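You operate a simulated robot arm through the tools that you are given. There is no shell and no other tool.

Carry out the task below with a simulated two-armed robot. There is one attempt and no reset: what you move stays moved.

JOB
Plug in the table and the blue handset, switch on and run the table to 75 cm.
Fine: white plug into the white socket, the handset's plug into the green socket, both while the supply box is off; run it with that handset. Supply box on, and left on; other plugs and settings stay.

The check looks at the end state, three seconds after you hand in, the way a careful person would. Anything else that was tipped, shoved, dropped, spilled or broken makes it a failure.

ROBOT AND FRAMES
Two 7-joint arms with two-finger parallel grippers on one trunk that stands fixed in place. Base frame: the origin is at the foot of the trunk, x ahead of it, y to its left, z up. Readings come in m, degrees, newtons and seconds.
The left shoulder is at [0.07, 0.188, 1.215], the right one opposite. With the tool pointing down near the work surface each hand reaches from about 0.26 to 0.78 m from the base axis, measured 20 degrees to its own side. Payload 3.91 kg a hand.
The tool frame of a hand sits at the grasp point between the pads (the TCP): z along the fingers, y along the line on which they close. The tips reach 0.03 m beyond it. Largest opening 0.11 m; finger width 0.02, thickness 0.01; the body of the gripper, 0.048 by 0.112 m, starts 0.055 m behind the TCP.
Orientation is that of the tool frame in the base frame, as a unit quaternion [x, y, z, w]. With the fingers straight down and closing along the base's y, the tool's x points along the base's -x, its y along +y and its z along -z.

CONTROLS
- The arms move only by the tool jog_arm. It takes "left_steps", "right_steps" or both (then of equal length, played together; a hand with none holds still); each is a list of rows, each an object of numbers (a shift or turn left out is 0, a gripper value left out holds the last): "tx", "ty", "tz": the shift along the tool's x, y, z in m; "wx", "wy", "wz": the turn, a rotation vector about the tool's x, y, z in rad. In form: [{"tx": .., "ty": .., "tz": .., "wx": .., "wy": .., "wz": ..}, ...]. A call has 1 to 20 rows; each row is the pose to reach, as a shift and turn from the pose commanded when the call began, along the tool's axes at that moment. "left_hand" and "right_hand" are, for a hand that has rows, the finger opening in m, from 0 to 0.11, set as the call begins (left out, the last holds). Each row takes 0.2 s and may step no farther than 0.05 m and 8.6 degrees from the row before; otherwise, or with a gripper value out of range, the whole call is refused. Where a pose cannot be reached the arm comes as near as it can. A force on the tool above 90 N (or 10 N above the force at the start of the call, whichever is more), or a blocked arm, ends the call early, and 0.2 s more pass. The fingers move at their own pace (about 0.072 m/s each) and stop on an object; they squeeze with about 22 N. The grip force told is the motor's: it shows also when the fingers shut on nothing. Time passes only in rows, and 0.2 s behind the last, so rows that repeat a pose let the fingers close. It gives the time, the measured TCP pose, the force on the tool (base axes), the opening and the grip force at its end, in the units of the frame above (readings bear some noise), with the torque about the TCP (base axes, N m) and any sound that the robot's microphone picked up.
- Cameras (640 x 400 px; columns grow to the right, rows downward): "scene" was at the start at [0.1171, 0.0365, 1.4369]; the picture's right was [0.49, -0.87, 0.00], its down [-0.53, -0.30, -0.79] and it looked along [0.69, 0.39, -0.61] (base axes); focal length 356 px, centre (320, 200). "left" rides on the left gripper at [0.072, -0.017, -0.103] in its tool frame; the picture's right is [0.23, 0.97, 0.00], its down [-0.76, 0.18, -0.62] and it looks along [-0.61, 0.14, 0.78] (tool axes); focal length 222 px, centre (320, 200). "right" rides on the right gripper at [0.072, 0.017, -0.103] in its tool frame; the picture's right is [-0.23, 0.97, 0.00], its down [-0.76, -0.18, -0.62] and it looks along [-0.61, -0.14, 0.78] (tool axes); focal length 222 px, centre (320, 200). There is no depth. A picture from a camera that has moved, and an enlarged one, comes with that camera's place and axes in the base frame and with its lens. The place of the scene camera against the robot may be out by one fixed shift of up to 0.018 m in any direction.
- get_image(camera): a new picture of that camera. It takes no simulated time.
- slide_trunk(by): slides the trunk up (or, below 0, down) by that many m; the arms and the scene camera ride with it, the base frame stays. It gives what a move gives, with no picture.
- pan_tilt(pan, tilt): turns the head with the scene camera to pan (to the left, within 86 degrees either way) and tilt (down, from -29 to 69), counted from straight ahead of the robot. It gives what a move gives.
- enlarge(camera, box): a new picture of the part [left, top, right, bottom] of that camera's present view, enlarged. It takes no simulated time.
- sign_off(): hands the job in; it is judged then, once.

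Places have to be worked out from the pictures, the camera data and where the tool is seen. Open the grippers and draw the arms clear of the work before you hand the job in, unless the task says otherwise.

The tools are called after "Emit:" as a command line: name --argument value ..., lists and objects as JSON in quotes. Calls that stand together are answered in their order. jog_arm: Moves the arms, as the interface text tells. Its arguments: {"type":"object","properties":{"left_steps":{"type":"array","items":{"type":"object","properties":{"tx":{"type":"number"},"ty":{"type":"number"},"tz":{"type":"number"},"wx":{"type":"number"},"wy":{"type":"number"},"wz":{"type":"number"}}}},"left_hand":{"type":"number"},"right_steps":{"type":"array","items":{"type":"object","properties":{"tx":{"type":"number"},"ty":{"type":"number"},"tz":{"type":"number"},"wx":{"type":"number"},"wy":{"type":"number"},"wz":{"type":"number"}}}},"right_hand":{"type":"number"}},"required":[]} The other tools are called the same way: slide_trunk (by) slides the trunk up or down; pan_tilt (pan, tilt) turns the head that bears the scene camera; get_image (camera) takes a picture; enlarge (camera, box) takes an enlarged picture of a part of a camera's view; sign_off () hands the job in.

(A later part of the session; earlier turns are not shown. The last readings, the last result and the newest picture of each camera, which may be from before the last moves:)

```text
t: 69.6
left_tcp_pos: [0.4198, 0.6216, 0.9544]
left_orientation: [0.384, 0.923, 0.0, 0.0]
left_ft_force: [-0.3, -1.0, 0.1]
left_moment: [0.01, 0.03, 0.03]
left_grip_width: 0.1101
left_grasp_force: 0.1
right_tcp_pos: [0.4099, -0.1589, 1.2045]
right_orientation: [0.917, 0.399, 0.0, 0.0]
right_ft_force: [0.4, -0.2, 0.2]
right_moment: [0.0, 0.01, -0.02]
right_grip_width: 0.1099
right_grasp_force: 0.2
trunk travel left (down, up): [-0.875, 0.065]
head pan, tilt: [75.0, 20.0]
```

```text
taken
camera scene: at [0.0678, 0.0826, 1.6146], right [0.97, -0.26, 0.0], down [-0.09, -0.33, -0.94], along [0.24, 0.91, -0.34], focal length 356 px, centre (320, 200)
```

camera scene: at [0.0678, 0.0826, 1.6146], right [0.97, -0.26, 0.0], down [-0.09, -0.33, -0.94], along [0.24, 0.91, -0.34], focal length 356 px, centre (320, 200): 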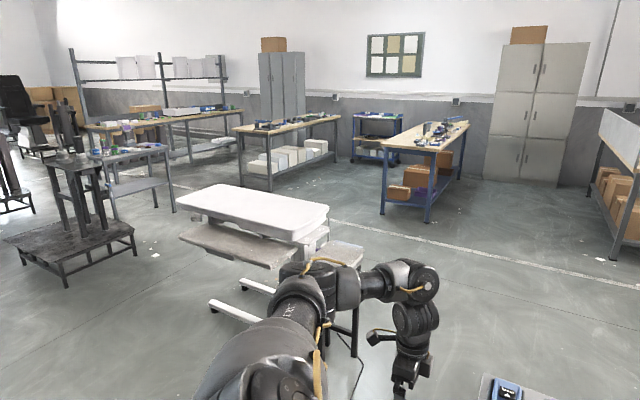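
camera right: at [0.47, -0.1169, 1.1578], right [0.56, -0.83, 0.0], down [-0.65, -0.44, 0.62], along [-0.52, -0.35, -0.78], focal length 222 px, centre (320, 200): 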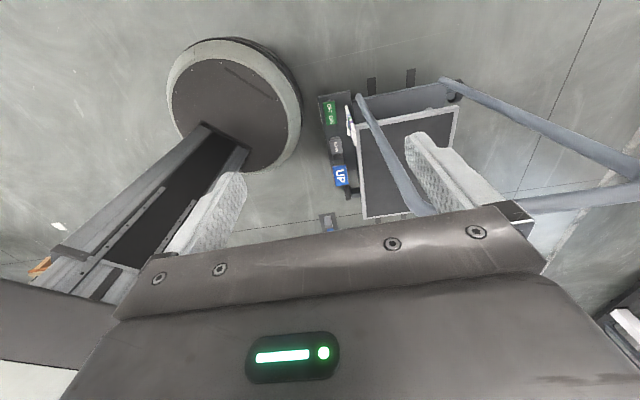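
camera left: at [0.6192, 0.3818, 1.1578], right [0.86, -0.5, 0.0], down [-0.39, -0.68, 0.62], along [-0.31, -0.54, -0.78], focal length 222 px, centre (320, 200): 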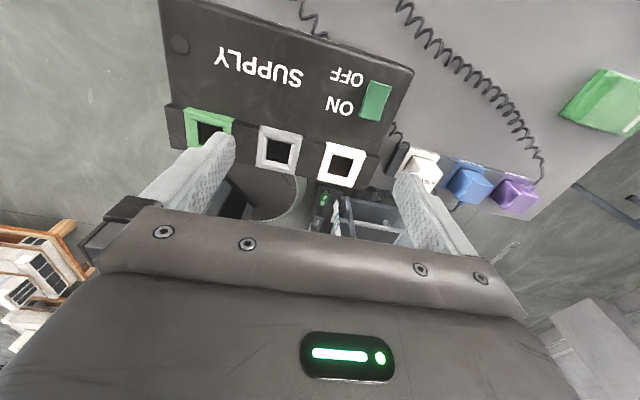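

Emit:
jog_arm --left_steps '[{"tx": -0.01, "ty": -0.005, "tz": -0.045}, {"tx": -0.035, "ty": -0.015, "tz": -0.08}, {"tx": -0.075, "ty": -0.03, "tz": -0.096}, {"tx": -0.115, "ty": -0.05, "tz": -0.096}, {"tx": -0.155, "ty": -0.068, "tz": -0.096}, {"tx": -0.198, "ty": -0.085, "tz": -0.096}]'

Emit:
jog_arm --left_steps '[{"tx": -0.025, "ty": -0.02}, {"tx": -0.05, "ty": -0.04}, {"tx": -0.08, "ty": -0.055}, {"tx": -0.11, "ty": -0.07}, {"tx": -0.14, "ty": -0.085}, {"tx": -0.17, "ty": -0.1}]'

Emit:
get_image --camera "scene"

Emit:
get_image --camera "left"

```text
t: 71.0
left_tcp_pos: [0.502, 0.4158, 1.0476]
left_orientation: [0.383, 0.924, 0.0, 0.0]
left_ft_force: [0.2, 0.3, -0.2]
left_moment: [0.01, 0.02, -0.01]
left_grip_width: 0.11
left_grasp_force: 0.0
right_tcp_pos: [0.4082, -0.1606, 1.2025]
right_orientation: [0.917, 0.399, -0.001, 0.0]
right_ft_force: [0.2, -1.0, -0.3]
right_moment: [0.01, 0.02, -0.01]
right_grip_width: 0.1099
right_grasp_force: 0.0
trunk travel left (down, up): [-0.875, 0.065]
head pan, tilt: [75.0, 20.0]
```

```text
t: 72.4
left_tcp_pos: [0.5538, 0.2299, 1.048]
left_orientation: [0.383, 0.924, 0.0, 0.0]
left_ft_force: [-0.3, -0.8, 0.1]
left_moment: [0.04, 0.02, 0.01]
left_grip_width: 0.1101
left_grasp_force: 0.1
right_tcp_pos: [0.4091, -0.1602, 1.2038]
right_orientation: [0.917, 0.399, 0.0, 0.0]
right_ft_force: [0.0, 0.2, -0.7]
right_moment: [0.04, -0.01, 0.0]
right_grip_width: 0.1101
right_grasp_force: 0.1
trunk travel left (down, up): [-0.875, 0.065]
head pan, tilt: [75.0, 20.0]
```

```text
taken
camera scene: at [0.0667, 0.0815, 1.6148], right [0.97, -0.26, 0.0], down [-0.09, -0.33, -0.94], along [0.24, 0.91, -0.34], focal length 356 px, centre (320, 200)
```

scene: 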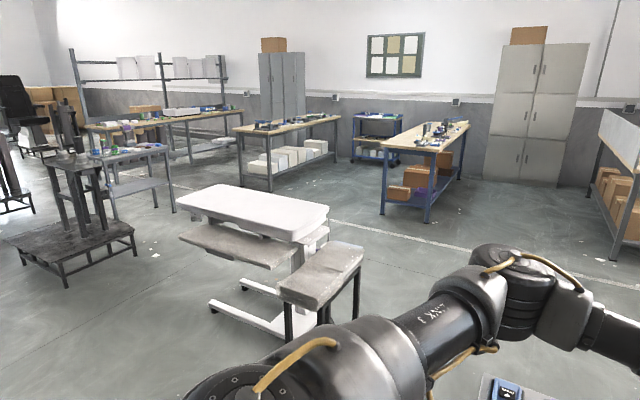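

```text
taken
camera left: at [0.4897, 0.2705, 1.1501], right [0.53, 0.85, 0.0], down [0.66, -0.41, 0.62], along [0.53, -0.33, -0.78], focal length 222 px, centre (320, 200)
```

left: 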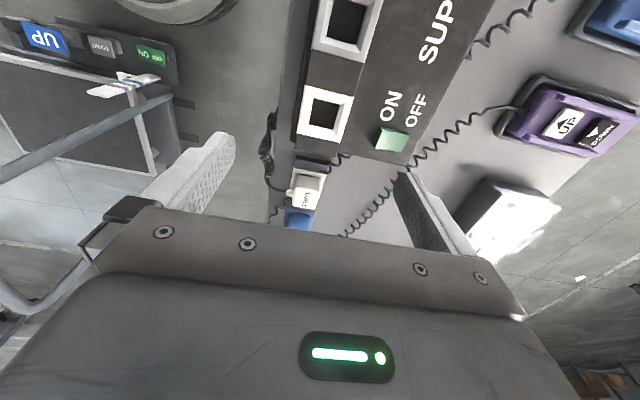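

The flip worked – the left arm now passes where it was stuck, and the lift table is in clear view of the head. I raise the left hand, turn it to yaw −133°, and lower the trunk back to its original height.

Emit:
jog_arm --left_steps '[{"tz": -0.01, "wz": 0.128}, {"tz": -0.02, "wz": 0.257}, {"tz": -0.03, "wz": 0.385}, {"tz": -0.04, "wz": 0.513}, {"tz": -0.05, "wz": 0.64}, {"tz": -0.06, "wz": 0.77}, {"tz": -0.07, "wz": 0.9}, {"tz": -0.08, "wz": 1.03}, {"tz": -0.09, "wz": 1.155}, {"tz": -0.1, "wz": 1.28}, {"tz": -0.1, "wz": 1.41}, {"tz": -0.1, "wz": 1.54}]'

Emit:
slide_trunk --by -0.15

Emit:
get_image --camera "left"

```text
t: 75.0
left_tcp_pos: [0.5517, 0.2316, 1.1473]
left_orientation: [0.919, 0.395, 0.0, 0.001]
left_ft_force: [-0.6, -0.6, -0.4]
left_moment: [-0.01, -0.01, 0.0]
left_grip_width: 0.11
left_grasp_force: 0.1
right_tcp_pos: [0.4067, -0.1584, 1.2055]
right_orientation: [0.917, 0.399, 0.0, 0.001]
right_ft_force: [0.0, -0.4, 0.4]
right_moment: [-0.01, 0.02, 0.01]
right_grip_width: 0.11
right_grasp_force: 0.1
trunk travel left (down, up): [-0.875, 0.065]
head pan, tilt: [75.0, 20.0]
```

```text
t: 76.7
left_tcp_pos: [0.551, 0.2304, 0.9975]
left_orientation: [0.918, 0.397, 0.001, 0.0]
left_ft_force: [0.3, -0.1, 0.1]
left_moment: [0.01, -0.01, -0.02]
left_grip_width: 0.1099
left_grasp_force: 0.1
right_tcp_pos: [0.407, -0.158, 1.0551]
right_orientation: [0.917, 0.398, 0.0, 0.0]
right_ft_force: [0.1, 0.4, 0.4]
right_moment: [0.02, -0.01, -0.01]
right_grip_width: 0.11
right_grasp_force: 0.1
trunk travel left (down, up): [-0.725, 0.215]
head pan, tilt: [75.0, 20.0]
```

```text
taken
camera left: at [0.587, 0.2962, 1.0993], right [0.86, -0.5, 0.0], down [-0.39, -0.68, 0.62], along [-0.31, -0.54, -0.78], focal length 222 px, centre (320, 200)
```

left: 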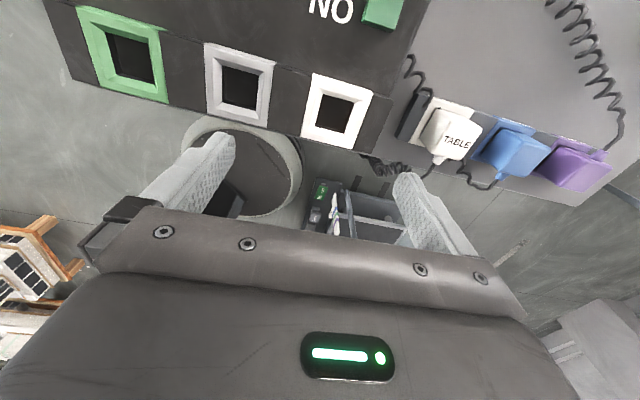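

Now I take detailed enlarged views to measure sockets and plugs.

Emit:
enlarge --camera "left" --box '[280, 50, 400, 170]'

Emit:
enlarge --camera "left" --box '[390, 80, 510, 200]'

Emit:
enlarge --camera "left" --box '[450, 90, 630, 210]'

Emit:
enlarge --camera "left" --box '[50, 0, 210, 120]'

```text
3.33 times, centred on (340, 110) of left
camera zoom: at [0.587, 0.2962, 1.0993], right [0.86, -0.5, 0.0], down [-0.39, -0.68, 0.62], along [-0.31, -0.54, -0.78], focal length 740 px, centre (253, 500)
```

zoom: 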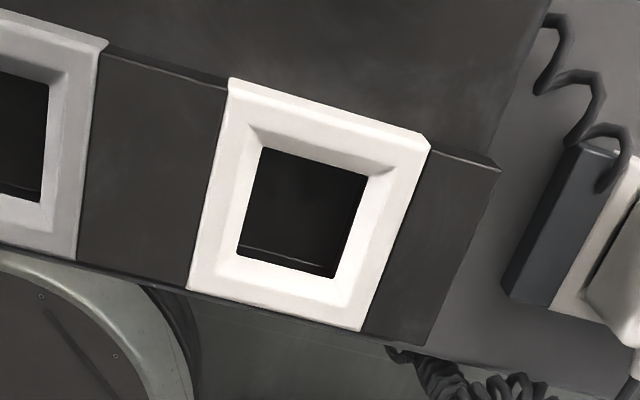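

```text
3.33 times, centred on (450, 140) of left
camera zoom: at [0.587, 0.2962, 1.0993], right [0.86, -0.5, 0.0], down [-0.39, -0.68, 0.62], along [-0.31, -0.54, -0.78], focal length 740 px, centre (-113, 400)
```

zoom: 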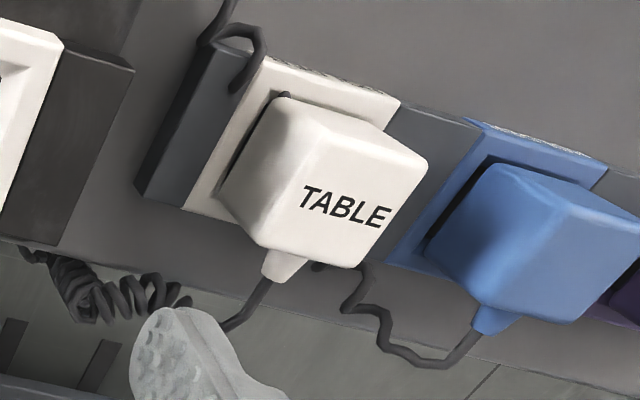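

```text
3.33 times, centred on (540, 150) of left
camera zoom: at [0.587, 0.2962, 1.0993], right [0.86, -0.5, 0.0], down [-0.39, -0.68, 0.62], along [-0.31, -0.54, -0.78], focal length 740 px, centre (-413, 367)
```

zoom: 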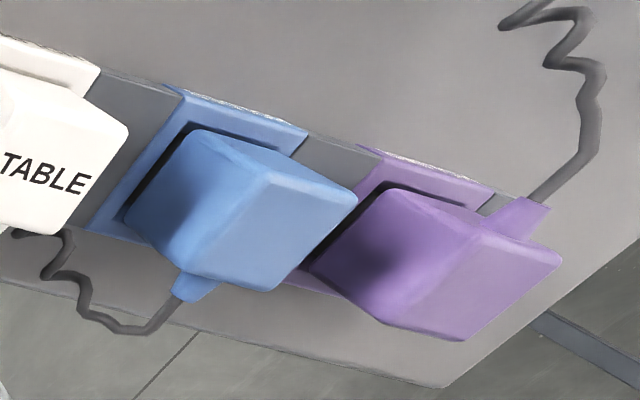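

```text
3.33 times, centred on (130, 60) of left
camera zoom: at [0.587, 0.2962, 1.0993], right [0.86, -0.5, 0.0], down [-0.39, -0.68, 0.62], along [-0.31, -0.54, -0.78], focal length 740 px, centre (953, 667)
```

zoom: 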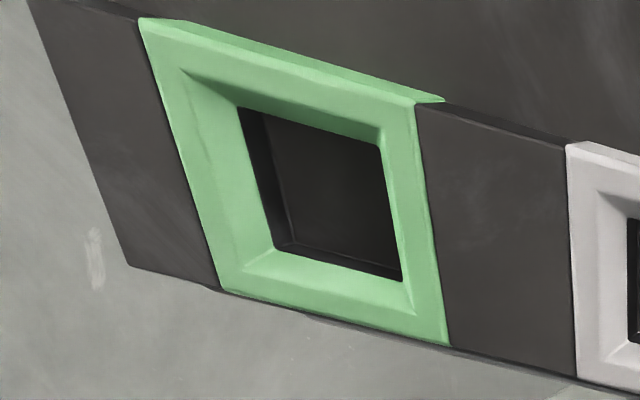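

Plugs are ~36 mm cubes sitting in holders; sockets are ~57 mm frames with a funnel. I move over the white plug for a second view to triangulate.

Emit:
jog_arm --left_steps '[{"tx": 0.002, "ty": 0.04}, {"tx": 0.003, "ty": 0.08}, {"tx": 0.005, "ty": 0.12}, {"tx": 0.006, "ty": 0.15}]'

Emit:
get_image --camera "left"

```text
t: 77.7
left_tcp_pos: [0.665, 0.1279, 0.9973]
left_orientation: [0.919, 0.395, 0.0, 0.0]
left_ft_force: [0.5, -1.0, -0.6]
left_moment: [0.06, 0.01, 0.03]
left_grip_width: 0.11
left_grasp_force: 0.0
right_tcp_pos: [0.4096, -0.1609, 1.053]
right_orientation: [0.917, 0.399, 0.0, -0.001]
right_ft_force: [0.4, -1.3, 0.1]
right_moment: [0.01, 0.01, 0.01]
right_grip_width: 0.11
right_grasp_force: 0.1
trunk travel left (down, up): [-0.725, 0.215]
head pan, tilt: [75.0, 20.0]
```

```text
taken
camera left: at [0.7008, 0.1939, 1.0993], right [0.86, -0.5, 0.0], down [-0.39, -0.68, 0.62], along [-0.31, -0.54, -0.78], focal length 222 px, centre (320, 200)
```

left: 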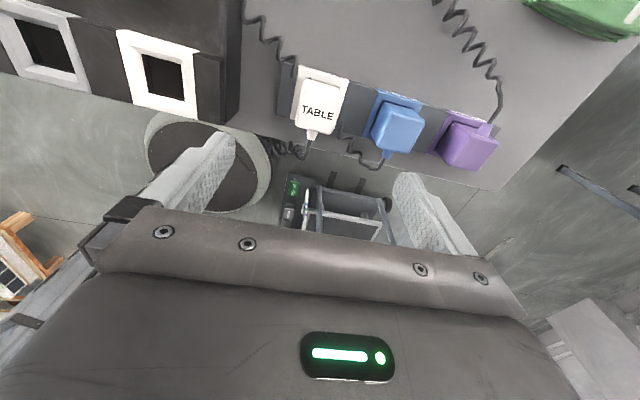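

The arm reaches well here. I zoom on the white plug and on the socket from this pose.

Emit:
enlarge --camera "left" --box '[260, 50, 380, 170]'

Emit:
enlarge --camera "left" --box '[80, 10, 240, 130]'

Emit:
enlarge --camera "left" --box '[340, 70, 500, 190]'

```text
3.33 times, centred on (320, 110) of left
camera zoom: at [0.7008, 0.1939, 1.0993], right [0.86, -0.5, 0.0], down [-0.39, -0.68, 0.62], along [-0.31, -0.54, -0.78], focal length 740 px, centre (320, 500)
```

zoom: 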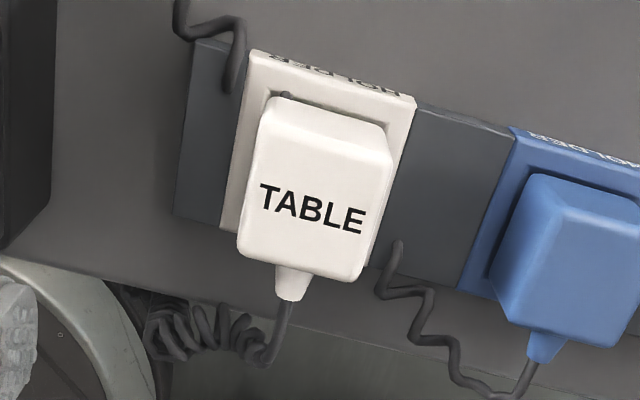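

```text
3.33 times, centred on (160, 70) of left
camera zoom: at [0.7008, 0.1939, 1.0993], right [0.86, -0.5, 0.0], down [-0.39, -0.68, 0.62], along [-0.31, -0.54, -0.78], focal length 740 px, centre (853, 633)
```

zoom: 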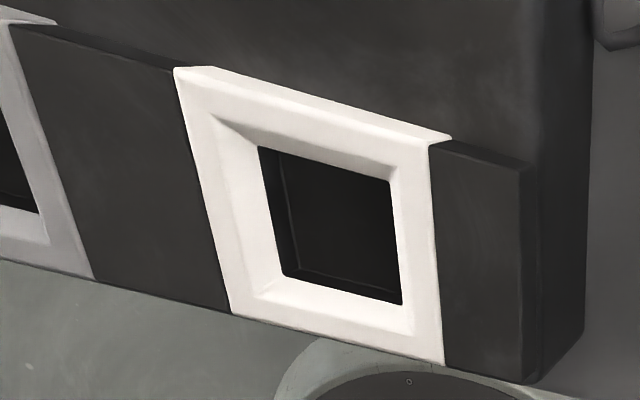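

```text
3.33 times, centred on (420, 130) of left
camera zoom: at [0.7008, 0.1939, 1.0993], right [0.86, -0.5, 0.0], down [-0.39, -0.68, 0.62], along [-0.31, -0.54, -0.78], focal length 740 px, centre (-13, 433)
```

zoom: 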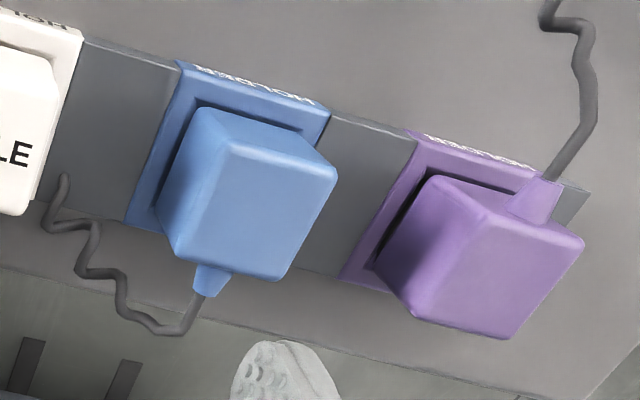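

White plug: centre [0.665, 0.132], top z≈0.871, ~36 mm square, body bottom ≈0.825; white socket centre ≈[0.565, 0.227], top z≈0.885; bench axes are at −45°. I align the yaw, set the opening to 0.062 and come down around the white plug to z≈0.90 first.

Emit:
jog_arm --left_hand 0.062 --left_steps '[{"tx": 0.001, "ty": -0.001, "tz": 0.02, "wz": 0.0286}, {"tx": 0.002, "ty": -0.002, "tz": 0.05, "wz": 0.0286}, {"tx": 0.003, "ty": -0.0024, "tz": 0.08, "wz": 0.0286}, {"tx": 0.003, "ty": -0.0024, "tz": 0.095, "wz": 0.0286}]'

Emit:
get_image --camera "left"

```text
t: 78.7
left_tcp_pos: [0.6667, 0.1324, 0.9018]
left_orientation: [0.924, 0.382, 0.0, 0.001]
left_ft_force: [1.0, 0.1, -0.2]
left_moment: [0.04, -0.03, 0.01]
left_grip_width: 0.0622
left_grasp_force: 0.1
right_tcp_pos: [0.4086, -0.1592, 1.0536]
right_orientation: [0.917, 0.399, 0.0, 0.0]
right_ft_force: [-0.5, 0.3, -1.0]
right_moment: [-0.05, 0.02, -0.02]
right_grip_width: 0.11
right_grasp_force: 0.0
trunk travel left (down, up): [-0.725, 0.215]
head pan, tilt: [75.0, 20.0]
```

```text
taken
camera left: at [0.7046, 0.1976, 1.0048], right [0.85, -0.53, 0.0], down [-0.41, -0.66, 0.62], along [-0.33, -0.53, -0.78], focal length 222 px, centre (320, 200)
```

left: 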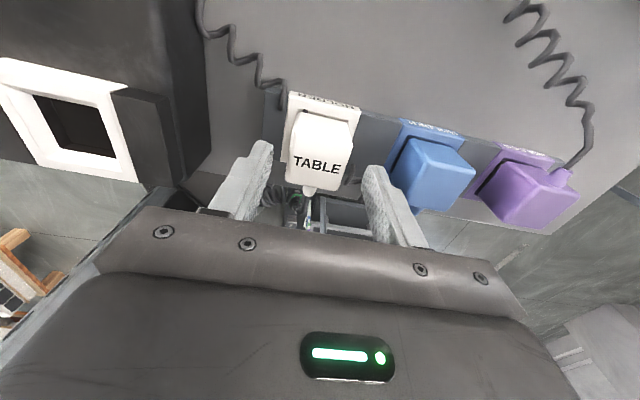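

Emit:
enlarge --camera "left" --box '[230, 80, 410, 240]'

```text
2.50 times, centred on (320, 160) of left
camera zoom: at [0.7046, 0.1976, 1.0048], right [0.85, -0.53, 0.0], down [-0.41, -0.66, 0.62], along [-0.33, -0.53, -0.78], focal length 555 px, centre (320, 300)
```

zoom: 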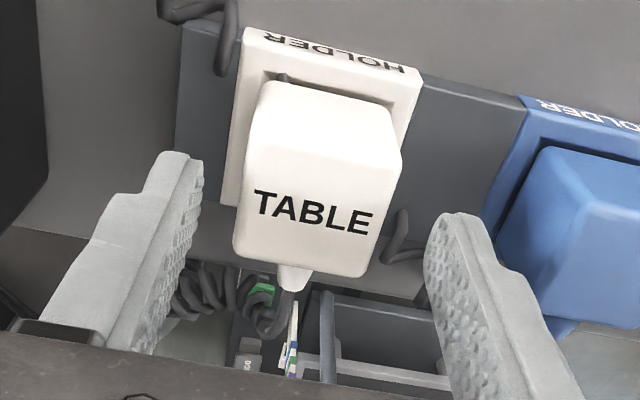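

The plug is centred within ~1.5 mm between the fingers. I lower to z≈0.868 (tips above the holder) and then close.

Emit:
jog_arm --left_steps '[{"tx": -0.001, "ty": -0.001, "tz": 0.015}, {"tx": -0.001, "ty": -0.001, "tz": 0.03}, {"tx": -0.001, "ty": -0.001, "tz": 0.034}]'

Emit:
jog_arm --left_hand 0.0 --left_steps '[{}, {}, {}]'

Emit:
enlarge --camera "left" --box '[230, 80, 410, 240]'

```text
t: 79.5
left_tcp_pos: [0.6612, 0.1357, 0.8683]
left_orientation: [0.924, 0.383, 0.0, 0.001]
left_ft_force: [0.8, -0.9, 0.3]
left_moment: [0.02, 0.0, 0.02]
left_grip_width: 0.0621
left_grasp_force: 0.0
right_tcp_pos: [0.4077, -0.1582, 1.0547]
right_orientation: [0.917, 0.399, 0.0, 0.0]
right_ft_force: [1.3, 0.9, 0.6]
right_moment: [-0.01, 0.0, 0.01]
right_grip_width: 0.1097
right_grasp_force: 0.1
trunk travel left (down, up): [-0.725, 0.215]
head pan, tilt: [75.0, 20.0]
```

```text
t: 80.3
left_tcp_pos: [0.6628, 0.1344, 0.8689]
left_orientation: [0.924, 0.383, 0.001, 0.002]
left_ft_force: [5.4, -2.8, 2.1]
left_moment: [-0.14, -0.19, -0.04]
left_grip_width: 0.0393
left_grasp_force: 21.8
right_tcp_pos: [0.4083, -0.1591, 1.0534]
right_orientation: [0.917, 0.399, -0.001, 0.001]
right_ft_force: [0.5, -0.2, -0.2]
right_moment: [0.01, 0.0, -0.01]
right_grip_width: 0.1099
right_grasp_force: 0.2
trunk travel left (down, up): [-0.725, 0.215]
head pan, tilt: [75.0, 20.0]
```

```text
2.50 times, centred on (320, 160) of left
camera zoom: at [0.7016, 0.1995, 0.9701], right [0.85, -0.53, 0.0], down [-0.41, -0.66, 0.62], along [-0.33, -0.53, -0.78], focal length 555 px, centre (320, 300)
```

zoom: 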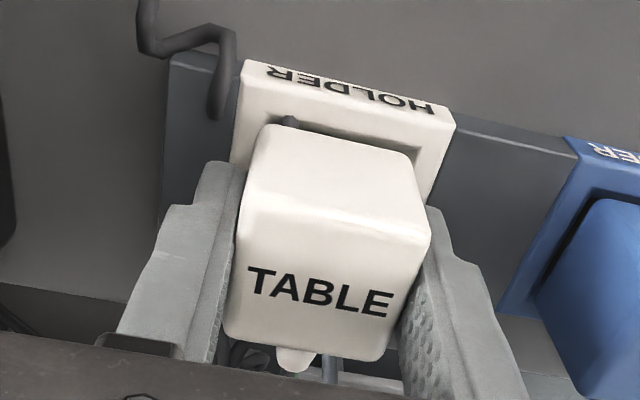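

Gripped at 39 mm with 22 N. I lift straight up.

Emit:
jog_arm --left_steps '[{"tz": -0.01}, {"tz": -0.03}, {"tz": -0.06}, {"tz": -0.09}, {"tz": -0.12}]'

Emit:
get_image --camera "left"

Emit:
pan_tilt --pan 20 --tilt 40

Emit:
get_image --camera "scene"

```text
t: 81.5
left_tcp_pos: [0.6615, 0.1364, 0.9914]
left_orientation: [0.924, 0.383, 0.001, 0.001]
left_ft_force: [-0.2, -0.9, -0.2]
left_moment: [-0.02, 0.01, 0.01]
left_grip_width: 0.0395
left_grasp_force: 21.8
right_tcp_pos: [0.4072, -0.1584, 1.0545]
right_orientation: [0.917, 0.4, 0.001, 0.001]
right_ft_force: [0.6, -0.1, 0.2]
right_moment: [-0.02, 0.01, 0.0]
right_grip_width: 0.1099
right_grasp_force: 0.1
trunk travel left (down, up): [-0.725, 0.215]
head pan, tilt: [75.0, 20.0]
```

```text
taken
camera left: at [0.6999, 0.2009, 1.0926], right [0.85, -0.53, 0.0], down [-0.41, -0.66, 0.62], along [-0.33, -0.53, -0.78], focal length 222 px, centre (320, 200)
```

left: 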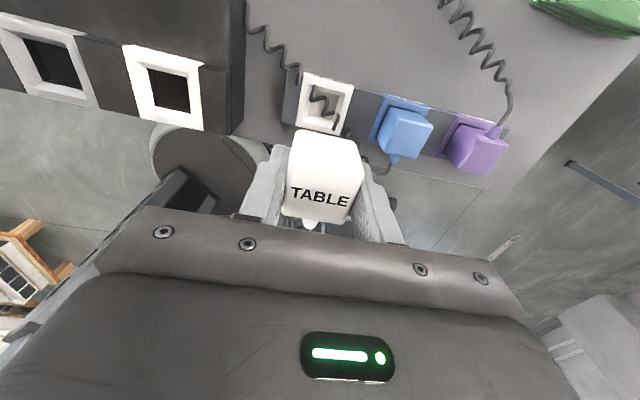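

```text
t: 82.8
left_tcp_pos: [0.6624, 0.1366, 0.9885]
left_orientation: [0.924, 0.383, 0.001, 0.001]
left_ft_force: [-0.8, 1.2, -1.3]
left_moment: [0.01, -0.01, -0.01]
left_grip_width: 0.0396
left_grasp_force: 22.2
right_tcp_pos: [0.4095, -0.1593, 1.0545]
right_orientation: [0.917, 0.399, 0.0, 0.0]
right_ft_force: [0.3, -0.9, 0.5]
right_moment: [-0.03, 0.0, 0.0]
right_grip_width: 0.11
right_grasp_force: 0.1
trunk travel left (down, up): [-0.725, 0.215]
head pan, tilt: [20.0, 40.0]
```

```text
taken
camera scene: at [0.1218, 0.0228, 1.4333], right [0.34, -0.94, 0.0], down [-0.6, -0.22, -0.77], along [0.72, 0.26, -0.64], focal length 356 px, centre (320, 200)
```

scene: 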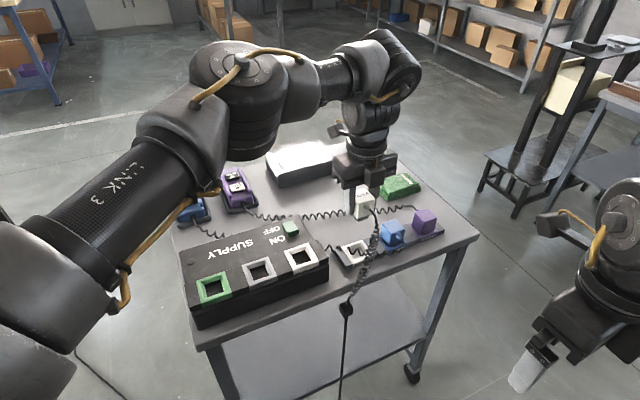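

The plug is out of its holder. I zoom in to see the plug's lower part and the holder.

Emit:
enlarge --camera "scene" --box '[320, 170, 400, 270]'

Emit:
enlarge --camera "left" --box '[270, 60, 380, 160]'

Emit:
get_image --camera "right"

```text
4.00 times, centred on (360, 220) of scene
camera zoom: at [0.1218, 0.0228, 1.4333], right [0.34, -0.94, 0.0], down [-0.6, -0.22, -0.77], along [0.72, 0.26, -0.64], focal length 1424 px, centre (160, 120)
```

zoom: 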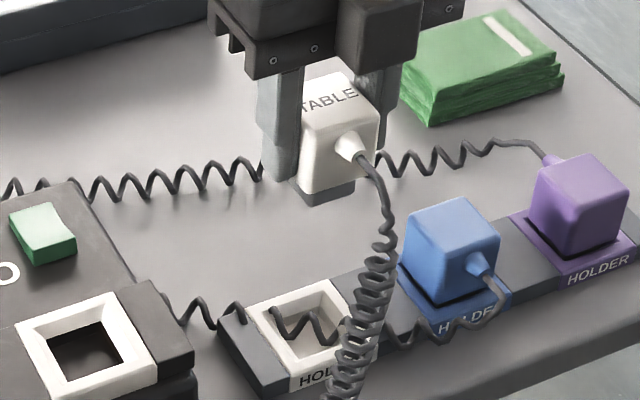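

```text
4.00 times, centred on (325, 110) of left
camera zoom: at [0.7007, 0.2008, 1.0915], right [0.85, -0.53, 0.0], down [-0.41, -0.66, 0.62], along [-0.33, -0.53, -0.78], focal length 888 px, centre (300, 560)
```

zoom: 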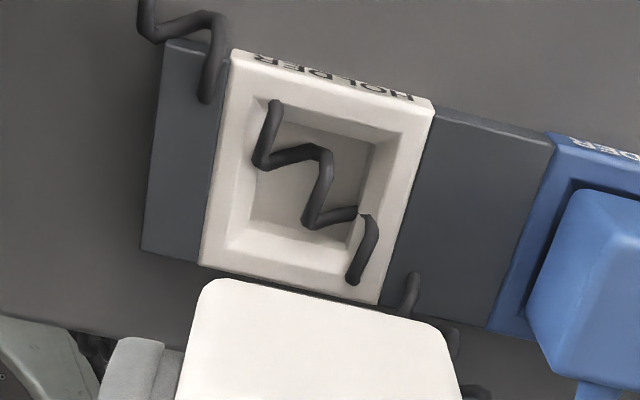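

```text
taken
camera right: at [0.4702, -0.117, 1.1578], right [0.56, -0.83, 0.0], down [-0.65, -0.44, 0.62], along [-0.52, -0.35, -0.78], focal length 222 px, centre (320, 200)
```

right: 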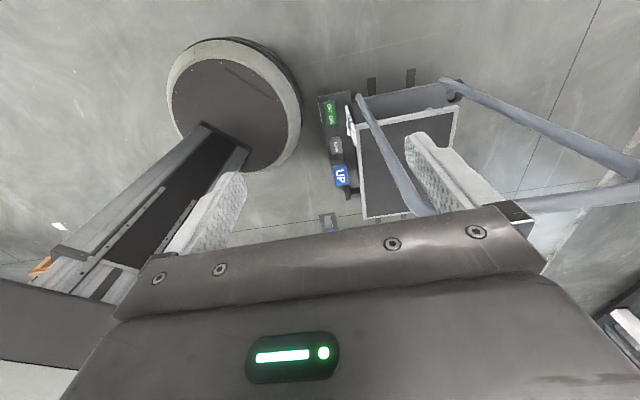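

The plug has a dark insert block under the white body; the holder's funnel matches the socket's. I carry it over the white socket at [0.564, 0.228], keeping z≈0.99.

Emit:
jog_arm --left_steps '[{"tx": -0.001, "ty": -0.035}, {"tx": -0.002, "ty": -0.07}, {"tx": -0.0035, "ty": -0.105}, {"tx": -0.0045, "ty": -0.134}]'

Emit:
get_image --camera "left"

Emit:
enlarge --camera "scene" --box '[240, 170, 360, 290]'

```text
t: 83.8
left_tcp_pos: [0.5659, 0.2266, 0.9894]
left_orientation: [0.923, 0.384, 0.001, 0.002]
left_ft_force: [-0.3, 0.9, -1.0]
left_moment: [0.0, -0.03, -0.01]
left_grip_width: 0.0396
left_grasp_force: 22.1
right_tcp_pos: [0.4078, -0.1562, 1.0548]
right_orientation: [0.917, 0.399, 0.0, 0.001]
right_ft_force: [0.4, -0.1, 0.5]
right_moment: [-0.04, -0.04, -0.02]
right_grip_width: 0.1104
right_grasp_force: 0.0
trunk travel left (down, up): [-0.725, 0.215]
head pan, tilt: [20.0, 40.0]
```

```text
taken
camera left: at [0.6028, 0.2918, 1.0919], right [0.85, -0.53, 0.0], down [-0.41, -0.66, 0.62], along [-0.33, -0.53, -0.78], focal length 222 px, centre (320, 200)
```

left: 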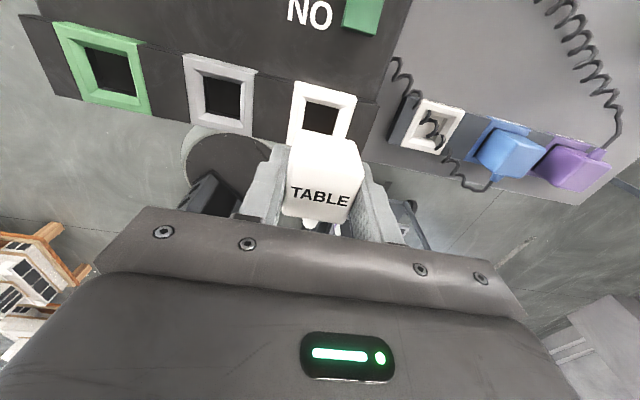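

```text
3.33 times, centred on (300, 230) of scene
camera zoom: at [0.1208, 0.025, 1.4333], right [0.34, -0.94, 0.0], down [-0.6, -0.22, -0.77], along [0.72, 0.26, -0.64], focal length 1186 px, centre (387, 100)
```

zoom: 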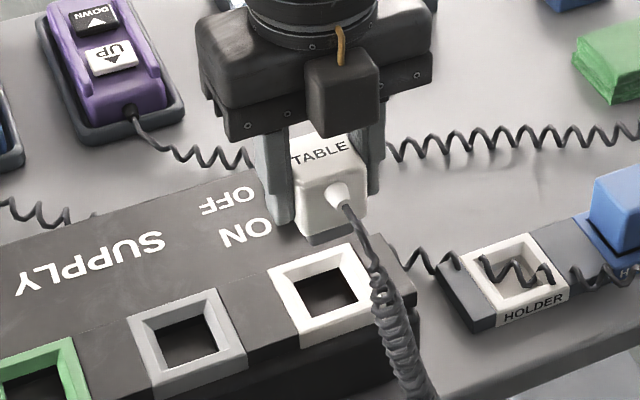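

Emit:
enlarge --camera "left" --box '[260, 60, 380, 150]'

Emit:
enlarge --camera "left" --box '[40, 10, 280, 150]'

```text
4.44 times, centred on (320, 105) of left
camera zoom: at [0.6028, 0.2918, 1.0919], right [0.85, -0.53, 0.0], down [-0.41, -0.66, 0.62], along [-0.33, -0.53, -0.78], focal length 987 px, centre (320, 622)
```

zoom: 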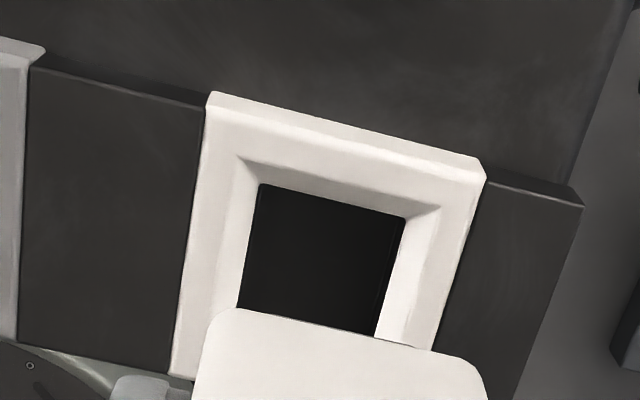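

```text
2.67 times, centred on (160, 80) of left
camera zoom: at [0.6028, 0.2918, 1.0919], right [0.85, -0.53, 0.0], down [-0.41, -0.66, 0.62], along [-0.33, -0.53, -0.78], focal length 592 px, centre (747, 520)
```

zoom: 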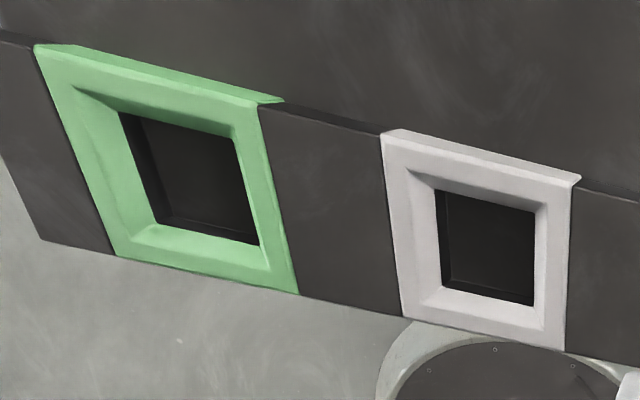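

The hand is centred over the white socket to ~1 mm. I descend in small steps toward the expected contact, watching force.

Emit:
jog_arm --left_steps '[{"tx": -0.001, "ty": -0.0015, "tz": 0.015}, {"tx": -0.001, "ty": -0.0015, "tz": 0.03}, {"tx": -0.001, "ty": -0.0015, "tz": 0.042}, {"tx": -0.001, "ty": -0.0015, "tz": 0.05}]'

Emit:
enlarge --camera "scene" --box '[240, 170, 360, 290]'

Emit:
get_image --camera "left"

```text
t: 84.8
left_tcp_pos: [0.5639, 0.2284, 0.9383]
left_orientation: [0.924, 0.383, 0.0, 0.001]
left_ft_force: [0.1, 0.1, -0.4]
left_moment: [0.03, 0.0, 0.0]
left_grip_width: 0.0393
left_grasp_force: 22.2
right_tcp_pos: [0.4081, -0.1579, 1.0538]
right_orientation: [0.917, 0.399, 0.001, 0.0]
right_ft_force: [-0.8, 0.5, 0.1]
right_moment: [0.02, 0.01, -0.02]
right_grip_width: 0.11
right_grasp_force: 0.1
trunk travel left (down, up): [-0.725, 0.215]
head pan, tilt: [20.0, 40.0]
```

```text
3.33 times, centred on (300, 230) of scene
camera zoom: at [0.1219, 0.0234, 1.4332], right [0.34, -0.94, 0.0], down [-0.6, -0.22, -0.77], along [0.72, 0.26, -0.64], focal length 1186 px, centre (387, 100)
```

zoom: 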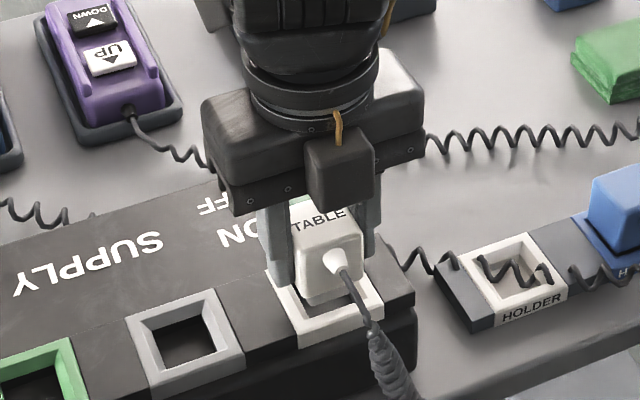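

```text
taken
camera left: at [0.6027, 0.2928, 1.04], right [0.85, -0.53, 0.0], down [-0.41, -0.66, 0.62], along [-0.33, -0.53, -0.78], focal length 222 px, centre (320, 200)
```

left: 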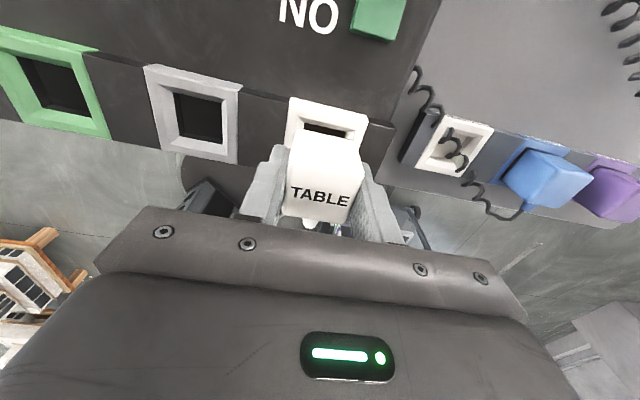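

Emit:
jog_arm --left_steps '[{"tz": 0.004}, {"tz": 0.008}, {"tz": 0.012}, {"tz": 0.015}]'

Emit:
enlarge --camera "scene" --box '[270, 190, 360, 280]'

```text
t: 85.8
left_tcp_pos: [0.5625, 0.2287, 0.9236]
left_orientation: [0.924, 0.383, 0.0, 0.002]
left_ft_force: [2.7, -1.4, -1.3]
left_moment: [-0.08, -0.08, -0.04]
left_grip_width: 0.0396
left_grasp_force: 21.4
right_tcp_pos: [0.4084, -0.1572, 1.0547]
right_orientation: [0.917, 0.399, 0.001, 0.0]
right_ft_force: [-0.4, 0.2, -0.9]
right_moment: [0.01, -0.01, -0.02]
right_grip_width: 0.1101
right_grasp_force: 0.1
trunk travel left (down, up): [-0.725, 0.215]
head pan, tilt: [20.0, 40.0]
```

```text
4.44 times, centred on (315, 235) of scene
camera zoom: at [0.122, 0.0229, 1.4332], right [0.34, -0.94, 0.0], down [-0.6, -0.22, -0.77], along [0.72, 0.26, -0.64], focal length 1582 px, centre (342, 44)
```

zoom: 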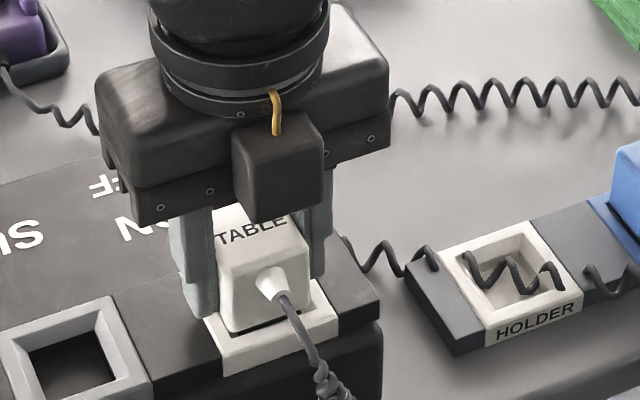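

Only ~3 N side force, no bottoming yet. I continue down in 2–3 mm steps.

Emit:
jog_arm --left_steps '[{"tx": 0.0005, "ty": 0.001, "tz": 0.003}, {"tx": 0.0005, "ty": 0.001, "tz": 0.006}, {"tx": 0.0005, "ty": 0.001, "tz": 0.006}]'

Emit:
enlarge --camera "scene" --box '[270, 190, 360, 280]'

```text
t: 86.6
left_tcp_pos: [0.5627, 0.2279, 0.9183]
left_orientation: [0.924, 0.383, 0.003, 0.002]
left_ft_force: [1.1, 2.5, 22.9]
left_moment: [0.19, 0.32, -0.13]
left_grip_width: 0.0395
left_grasp_force: 21.7
right_tcp_pos: [0.4051, -0.1583, 1.0548]
right_orientation: [0.917, 0.399, 0.002, 0.0]
right_ft_force: [0.4, -0.2, -0.7]
right_moment: [-0.02, 0.0, -0.01]
right_grip_width: 0.11
right_grasp_force: 0.1
trunk travel left (down, up): [-0.725, 0.215]
head pan, tilt: [20.0, 40.0]
```

```text
4.44 times, centred on (315, 235) of scene
camera zoom: at [0.1188, 0.0221, 1.4338], right [0.34, -0.94, 0.0], down [-0.6, -0.22, -0.77], along [0.72, 0.26, -0.64], focal length 1582 px, centre (342, 44)
```

zoom: 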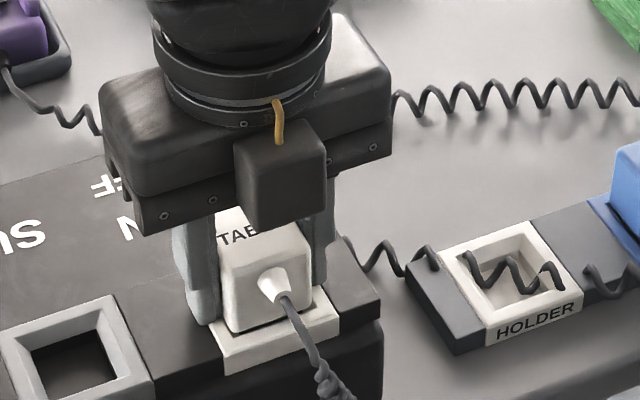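

Contact with ~23 N at z=0.918. I press a little further to see whether it is fully seated.

Emit:
jog_arm --left_steps '[{"tz": 0.002}, {"tz": 0.003}, {"tz": 0.003}]'

Emit:
enlarge --camera "left" --box '[260, 90, 390, 230]'

```text
t: 87.4
left_tcp_pos: [0.5618, 0.2271, 0.9192]
left_orientation: [0.923, 0.385, 0.005, 0.003]
left_ft_force: [11.3, 12.8, 52.0]
left_moment: [0.87, 0.82, -0.39]
left_grip_width: 0.0395
left_grasp_force: 21.9
right_tcp_pos: [0.405, -0.1582, 1.0557]
right_orientation: [0.917, 0.399, 0.002, 0.001]
right_ft_force: [-0.3, -0.8, -0.1]
right_moment: [-0.01, 0.0, -0.01]
right_grip_width: 0.11
right_grasp_force: 0.1
trunk travel left (down, up): [-0.725, 0.215]
head pan, tilt: [20.0, 40.0]
```

```text
2.86 times, centred on (325, 160) of left
camera zoom: at [0.5994, 0.2923, 1.0219], right [0.85, -0.53, 0.01], down [-0.42, -0.66, 0.62], along [-0.32, -0.53, -0.79], focal length 635 px, centre (306, 314)
```

zoom: 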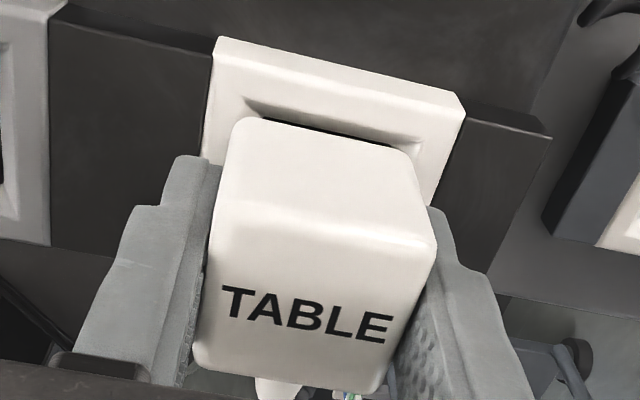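

It's hard against the stop and sits as deep as it did in its holder (the frame appears even slightly closer). I relax the push, open the fingers and rise.

Emit:
jog_arm --left_steps '[{"tz": -0.003}, {"tz": -0.004}]'

Emit:
jog_arm --left_hand 0.064 --left_steps '[{}, {}, {}]'

Emit:
jog_arm --left_steps '[{"tz": -0.02}, {"tz": -0.05}, {"tz": -0.08}, {"tz": -0.1}]'

Emit:
get_image --camera "left"

Emit:
enlarge --camera "scene" --box '[220, 160, 400, 290]'

```text
t: 88.0
left_tcp_pos: [0.5628, 0.2278, 0.9183]
left_orientation: [0.924, 0.383, 0.002, 0.002]
left_ft_force: [11.2, 14.8, 36.1]
left_moment: [0.76, 0.27, -0.09]
left_grip_width: 0.0395
left_grasp_force: 21.3
right_tcp_pos: [0.4057, -0.1583, 1.0553]
right_orientation: [0.917, 0.399, 0.0, 0.0]
right_ft_force: [0.1, -1.3, -0.6]
right_moment: [0.0, -0.02, 0.0]
right_grip_width: 0.1101
right_grasp_force: 0.1
trunk travel left (down, up): [-0.725, 0.215]
head pan, tilt: [20.0, 40.0]
```

```text
t: 88.8
left_tcp_pos: [0.5635, 0.2236, 0.9192]
left_orientation: [0.924, 0.383, 0.001, 0.002]
left_ft_force: [23.7, -7.1, 29.0]
left_moment: [0.2, 0.14, -0.1]
left_grip_width: 0.0531
left_grasp_force: 0.0
right_tcp_pos: [0.4086, -0.161, 1.0542]
right_orientation: [0.917, 0.399, 0.001, -0.001]
right_ft_force: [-0.6, 0.2, 0.4]
right_moment: [0.01, -0.06, 0.0]
right_grip_width: 0.1099
right_grasp_force: 0.1
trunk travel left (down, up): [-0.725, 0.215]
head pan, tilt: [20.0, 40.0]
```

```text
t: 89.8
left_tcp_pos: [0.5644, 0.227, 1.018]
left_orientation: [0.924, 0.383, 0.0, 0.001]
left_ft_force: [0.0, -0.3, 0.3]
left_moment: [0.03, -0.01, 0.0]
left_grip_width: 0.064
left_grasp_force: 0.0
right_tcp_pos: [0.4075, -0.1582, 1.0547]
right_orientation: [0.917, 0.398, 0.0, 0.001]
right_ft_force: [-0.3, -0.7, -0.1]
right_moment: [-0.01, -0.02, 0.0]
right_grip_width: 0.1101
right_grasp_force: 0.2
trunk travel left (down, up): [-0.725, 0.215]
head pan, tilt: [20.0, 40.0]
```

```text
taken
camera left: at [0.6017, 0.2923, 1.1206], right [0.85, -0.53, 0.0], down [-0.41, -0.66, 0.62], along [-0.33, -0.53, -0.78], focal length 222 px, centre (320, 200)
```

left: 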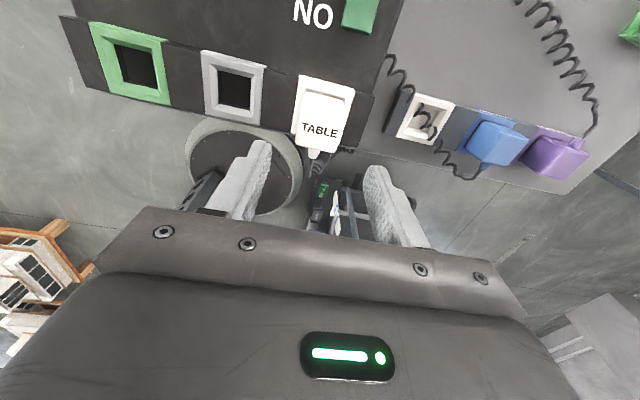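

```text
3.08 times, centred on (310, 225) of scene
camera zoom: at [0.1209, 0.023, 1.4333], right [0.34, -0.94, 0.0], down [-0.6, -0.22, -0.77], along [0.72, 0.26, -0.64], focal length 1095 px, centre (351, 123)
```

zoom: 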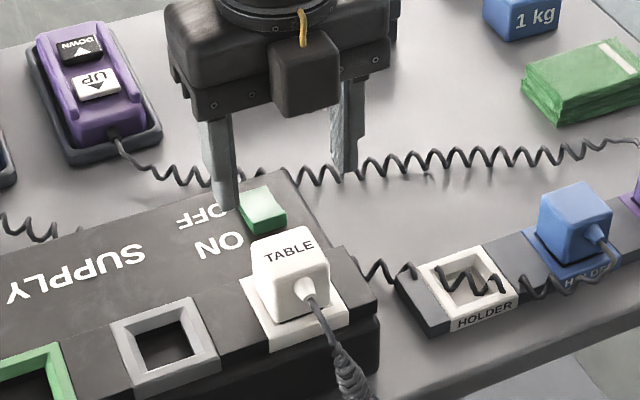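

The fingers met some resistance while opening, possibly the tips rubbing on the frame, so I check the seating closely against the blue plug in its holder.

Emit:
enlarge --camera "scene" --box '[280, 220, 330, 270]'

Emit:
enlarge --camera "scene" --box '[370, 200, 420, 250]'

Emit:
enlarge --camera "left" --box '[280, 65, 370, 165]'

Emit:
enlarge --camera "left" --box '[440, 95, 600, 195]'

```text
8.00 times, centred on (305, 245) of scene
camera zoom: at [0.1209, 0.023, 1.4333], right [0.34, -0.94, 0.0], down [-0.6, -0.22, -0.77], along [0.72, 0.26, -0.64], focal length 2847 px, centre (440, -160)
```

zoom: 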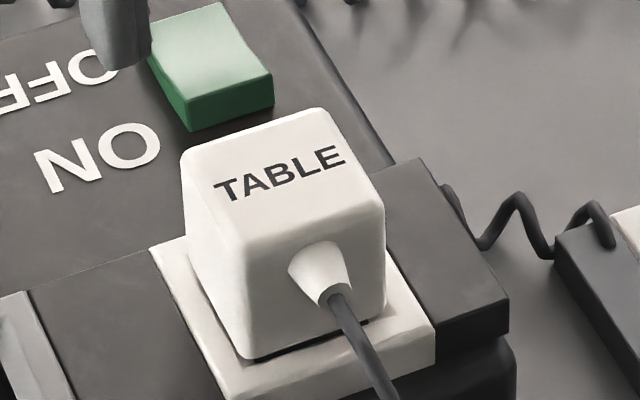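

```text
8.00 times, centred on (395, 225) of scene
camera zoom: at [0.1209, 0.023, 1.4333], right [0.34, -0.94, 0.0], down [-0.6, -0.22, -0.77], along [0.72, 0.26, -0.64], focal length 2847 px, centre (-280, 0)
```

zoom: 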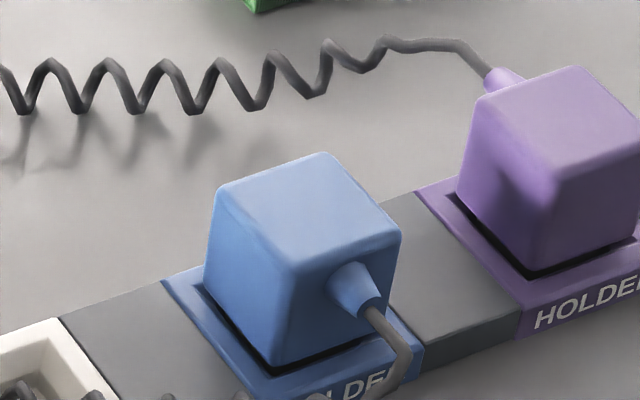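

```text
4.00 times, centred on (325, 115) of left
camera zoom: at [0.6017, 0.2923, 1.1206], right [0.85, -0.53, 0.0], down [-0.41, -0.66, 0.62], along [-0.33, -0.53, -0.78], focal length 888 px, centre (300, 540)
```

zoom: 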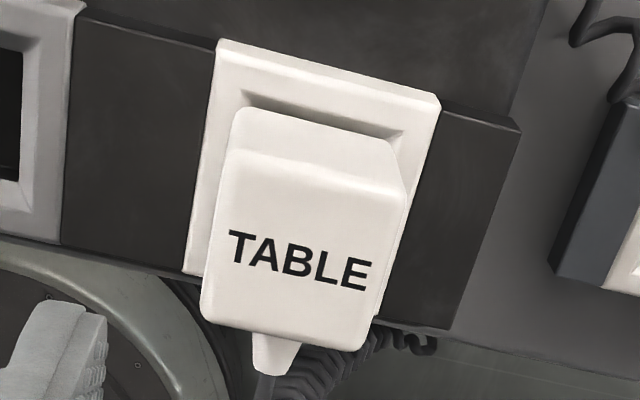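

```text
4.00 times, centred on (520, 145) of left
camera zoom: at [0.6017, 0.2923, 1.1206], right [0.85, -0.53, 0.0], down [-0.41, -0.66, 0.62], along [-0.33, -0.53, -0.78], focal length 888 px, centre (-480, 420)
```

zoom: 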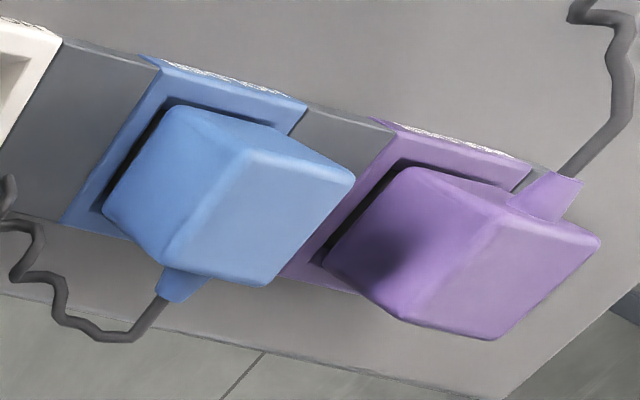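

To be sure the white plug is seated, I close the fingers and press gently straight down on its top, watching the height of contact.

Emit:
jog_arm --left_hand 0.0 --left_steps '[{"ty": -0.001}, {"ty": -0.001}, {"ty": -0.001}, {"ty": -0.001, "tz": 0.02}, {"ty": -0.001, "tz": 0.04}, {"ty": -0.001, "tz": 0.048}]'

Emit:
jog_arm --left_steps '[{"tz": 0.003}, {"tz": 0.006}, {"tz": 0.009}, {"tz": 0.012}]'

```text
t: 91.2
left_tcp_pos: [0.5633, 0.2272, 0.9706]
left_orientation: [0.923, 0.384, 0.0, 0.001]
left_ft_force: [0.0, 0.0, -0.3]
left_moment: [0.03, 0.0, -0.01]
left_grip_width: 0.0
left_grasp_force: 21.9
right_tcp_pos: [0.4073, -0.1593, 1.0545]
right_orientation: [0.917, 0.398, 0.0, 0.0]
right_ft_force: [-0.4, -0.4, -0.9]
right_moment: [0.01, -0.03, 0.01]
right_grip_width: 0.1098
right_grasp_force: 0.1
trunk travel left (down, up): [-0.725, 0.215]
head pan, tilt: [20.0, 40.0]
```

```text
t: 92.2
left_tcp_pos: [0.5621, 0.2255, 0.9602]
left_orientation: [0.923, 0.384, 0.003, 0.003]
left_ft_force: [1.6, 2.4, 20.1]
left_moment: [0.03, -0.03, -0.05]
left_grip_width: 0.0001
left_grasp_force: 21.6
right_tcp_pos: [0.4064, -0.1589, 1.0561]
right_orientation: [0.917, 0.399, 0.002, 0.0]
right_ft_force: [0.1, -0.7, 0.3]
right_moment: [-0.01, 0.0, 0.04]
right_grip_width: 0.1099
right_grasp_force: 0.0
trunk travel left (down, up): [-0.725, 0.215]
head pan, tilt: [20.0, 40.0]
```

The plug top is at about 0.930, perhaps higher than a full seat. I press further to see if it moves down.

Emit:
jog_arm --left_steps '[{"tz": 0.002}, {"tz": 0.004}, {"tz": 0.004}]'

```text
t: 93.0
left_tcp_pos: [0.5617, 0.227, 0.9609]
left_orientation: [0.923, 0.384, 0.006, 0.003]
left_ft_force: [7.6, 5.8, 53.9]
left_moment: [0.21, -0.26, -0.06]
left_grip_width: 0.0
left_grasp_force: 22.1
right_tcp_pos: [0.4037, -0.1593, 1.0552]
right_orientation: [0.917, 0.399, 0.002, 0.001]
right_ft_force: [0.4, 0.4, 0.0]
right_moment: [0.01, -0.01, -0.01]
right_grip_width: 0.1101
right_grasp_force: 0.2
trunk travel left (down, up): [-0.725, 0.215]
head pan, tilt: [20.0, 40.0]
```

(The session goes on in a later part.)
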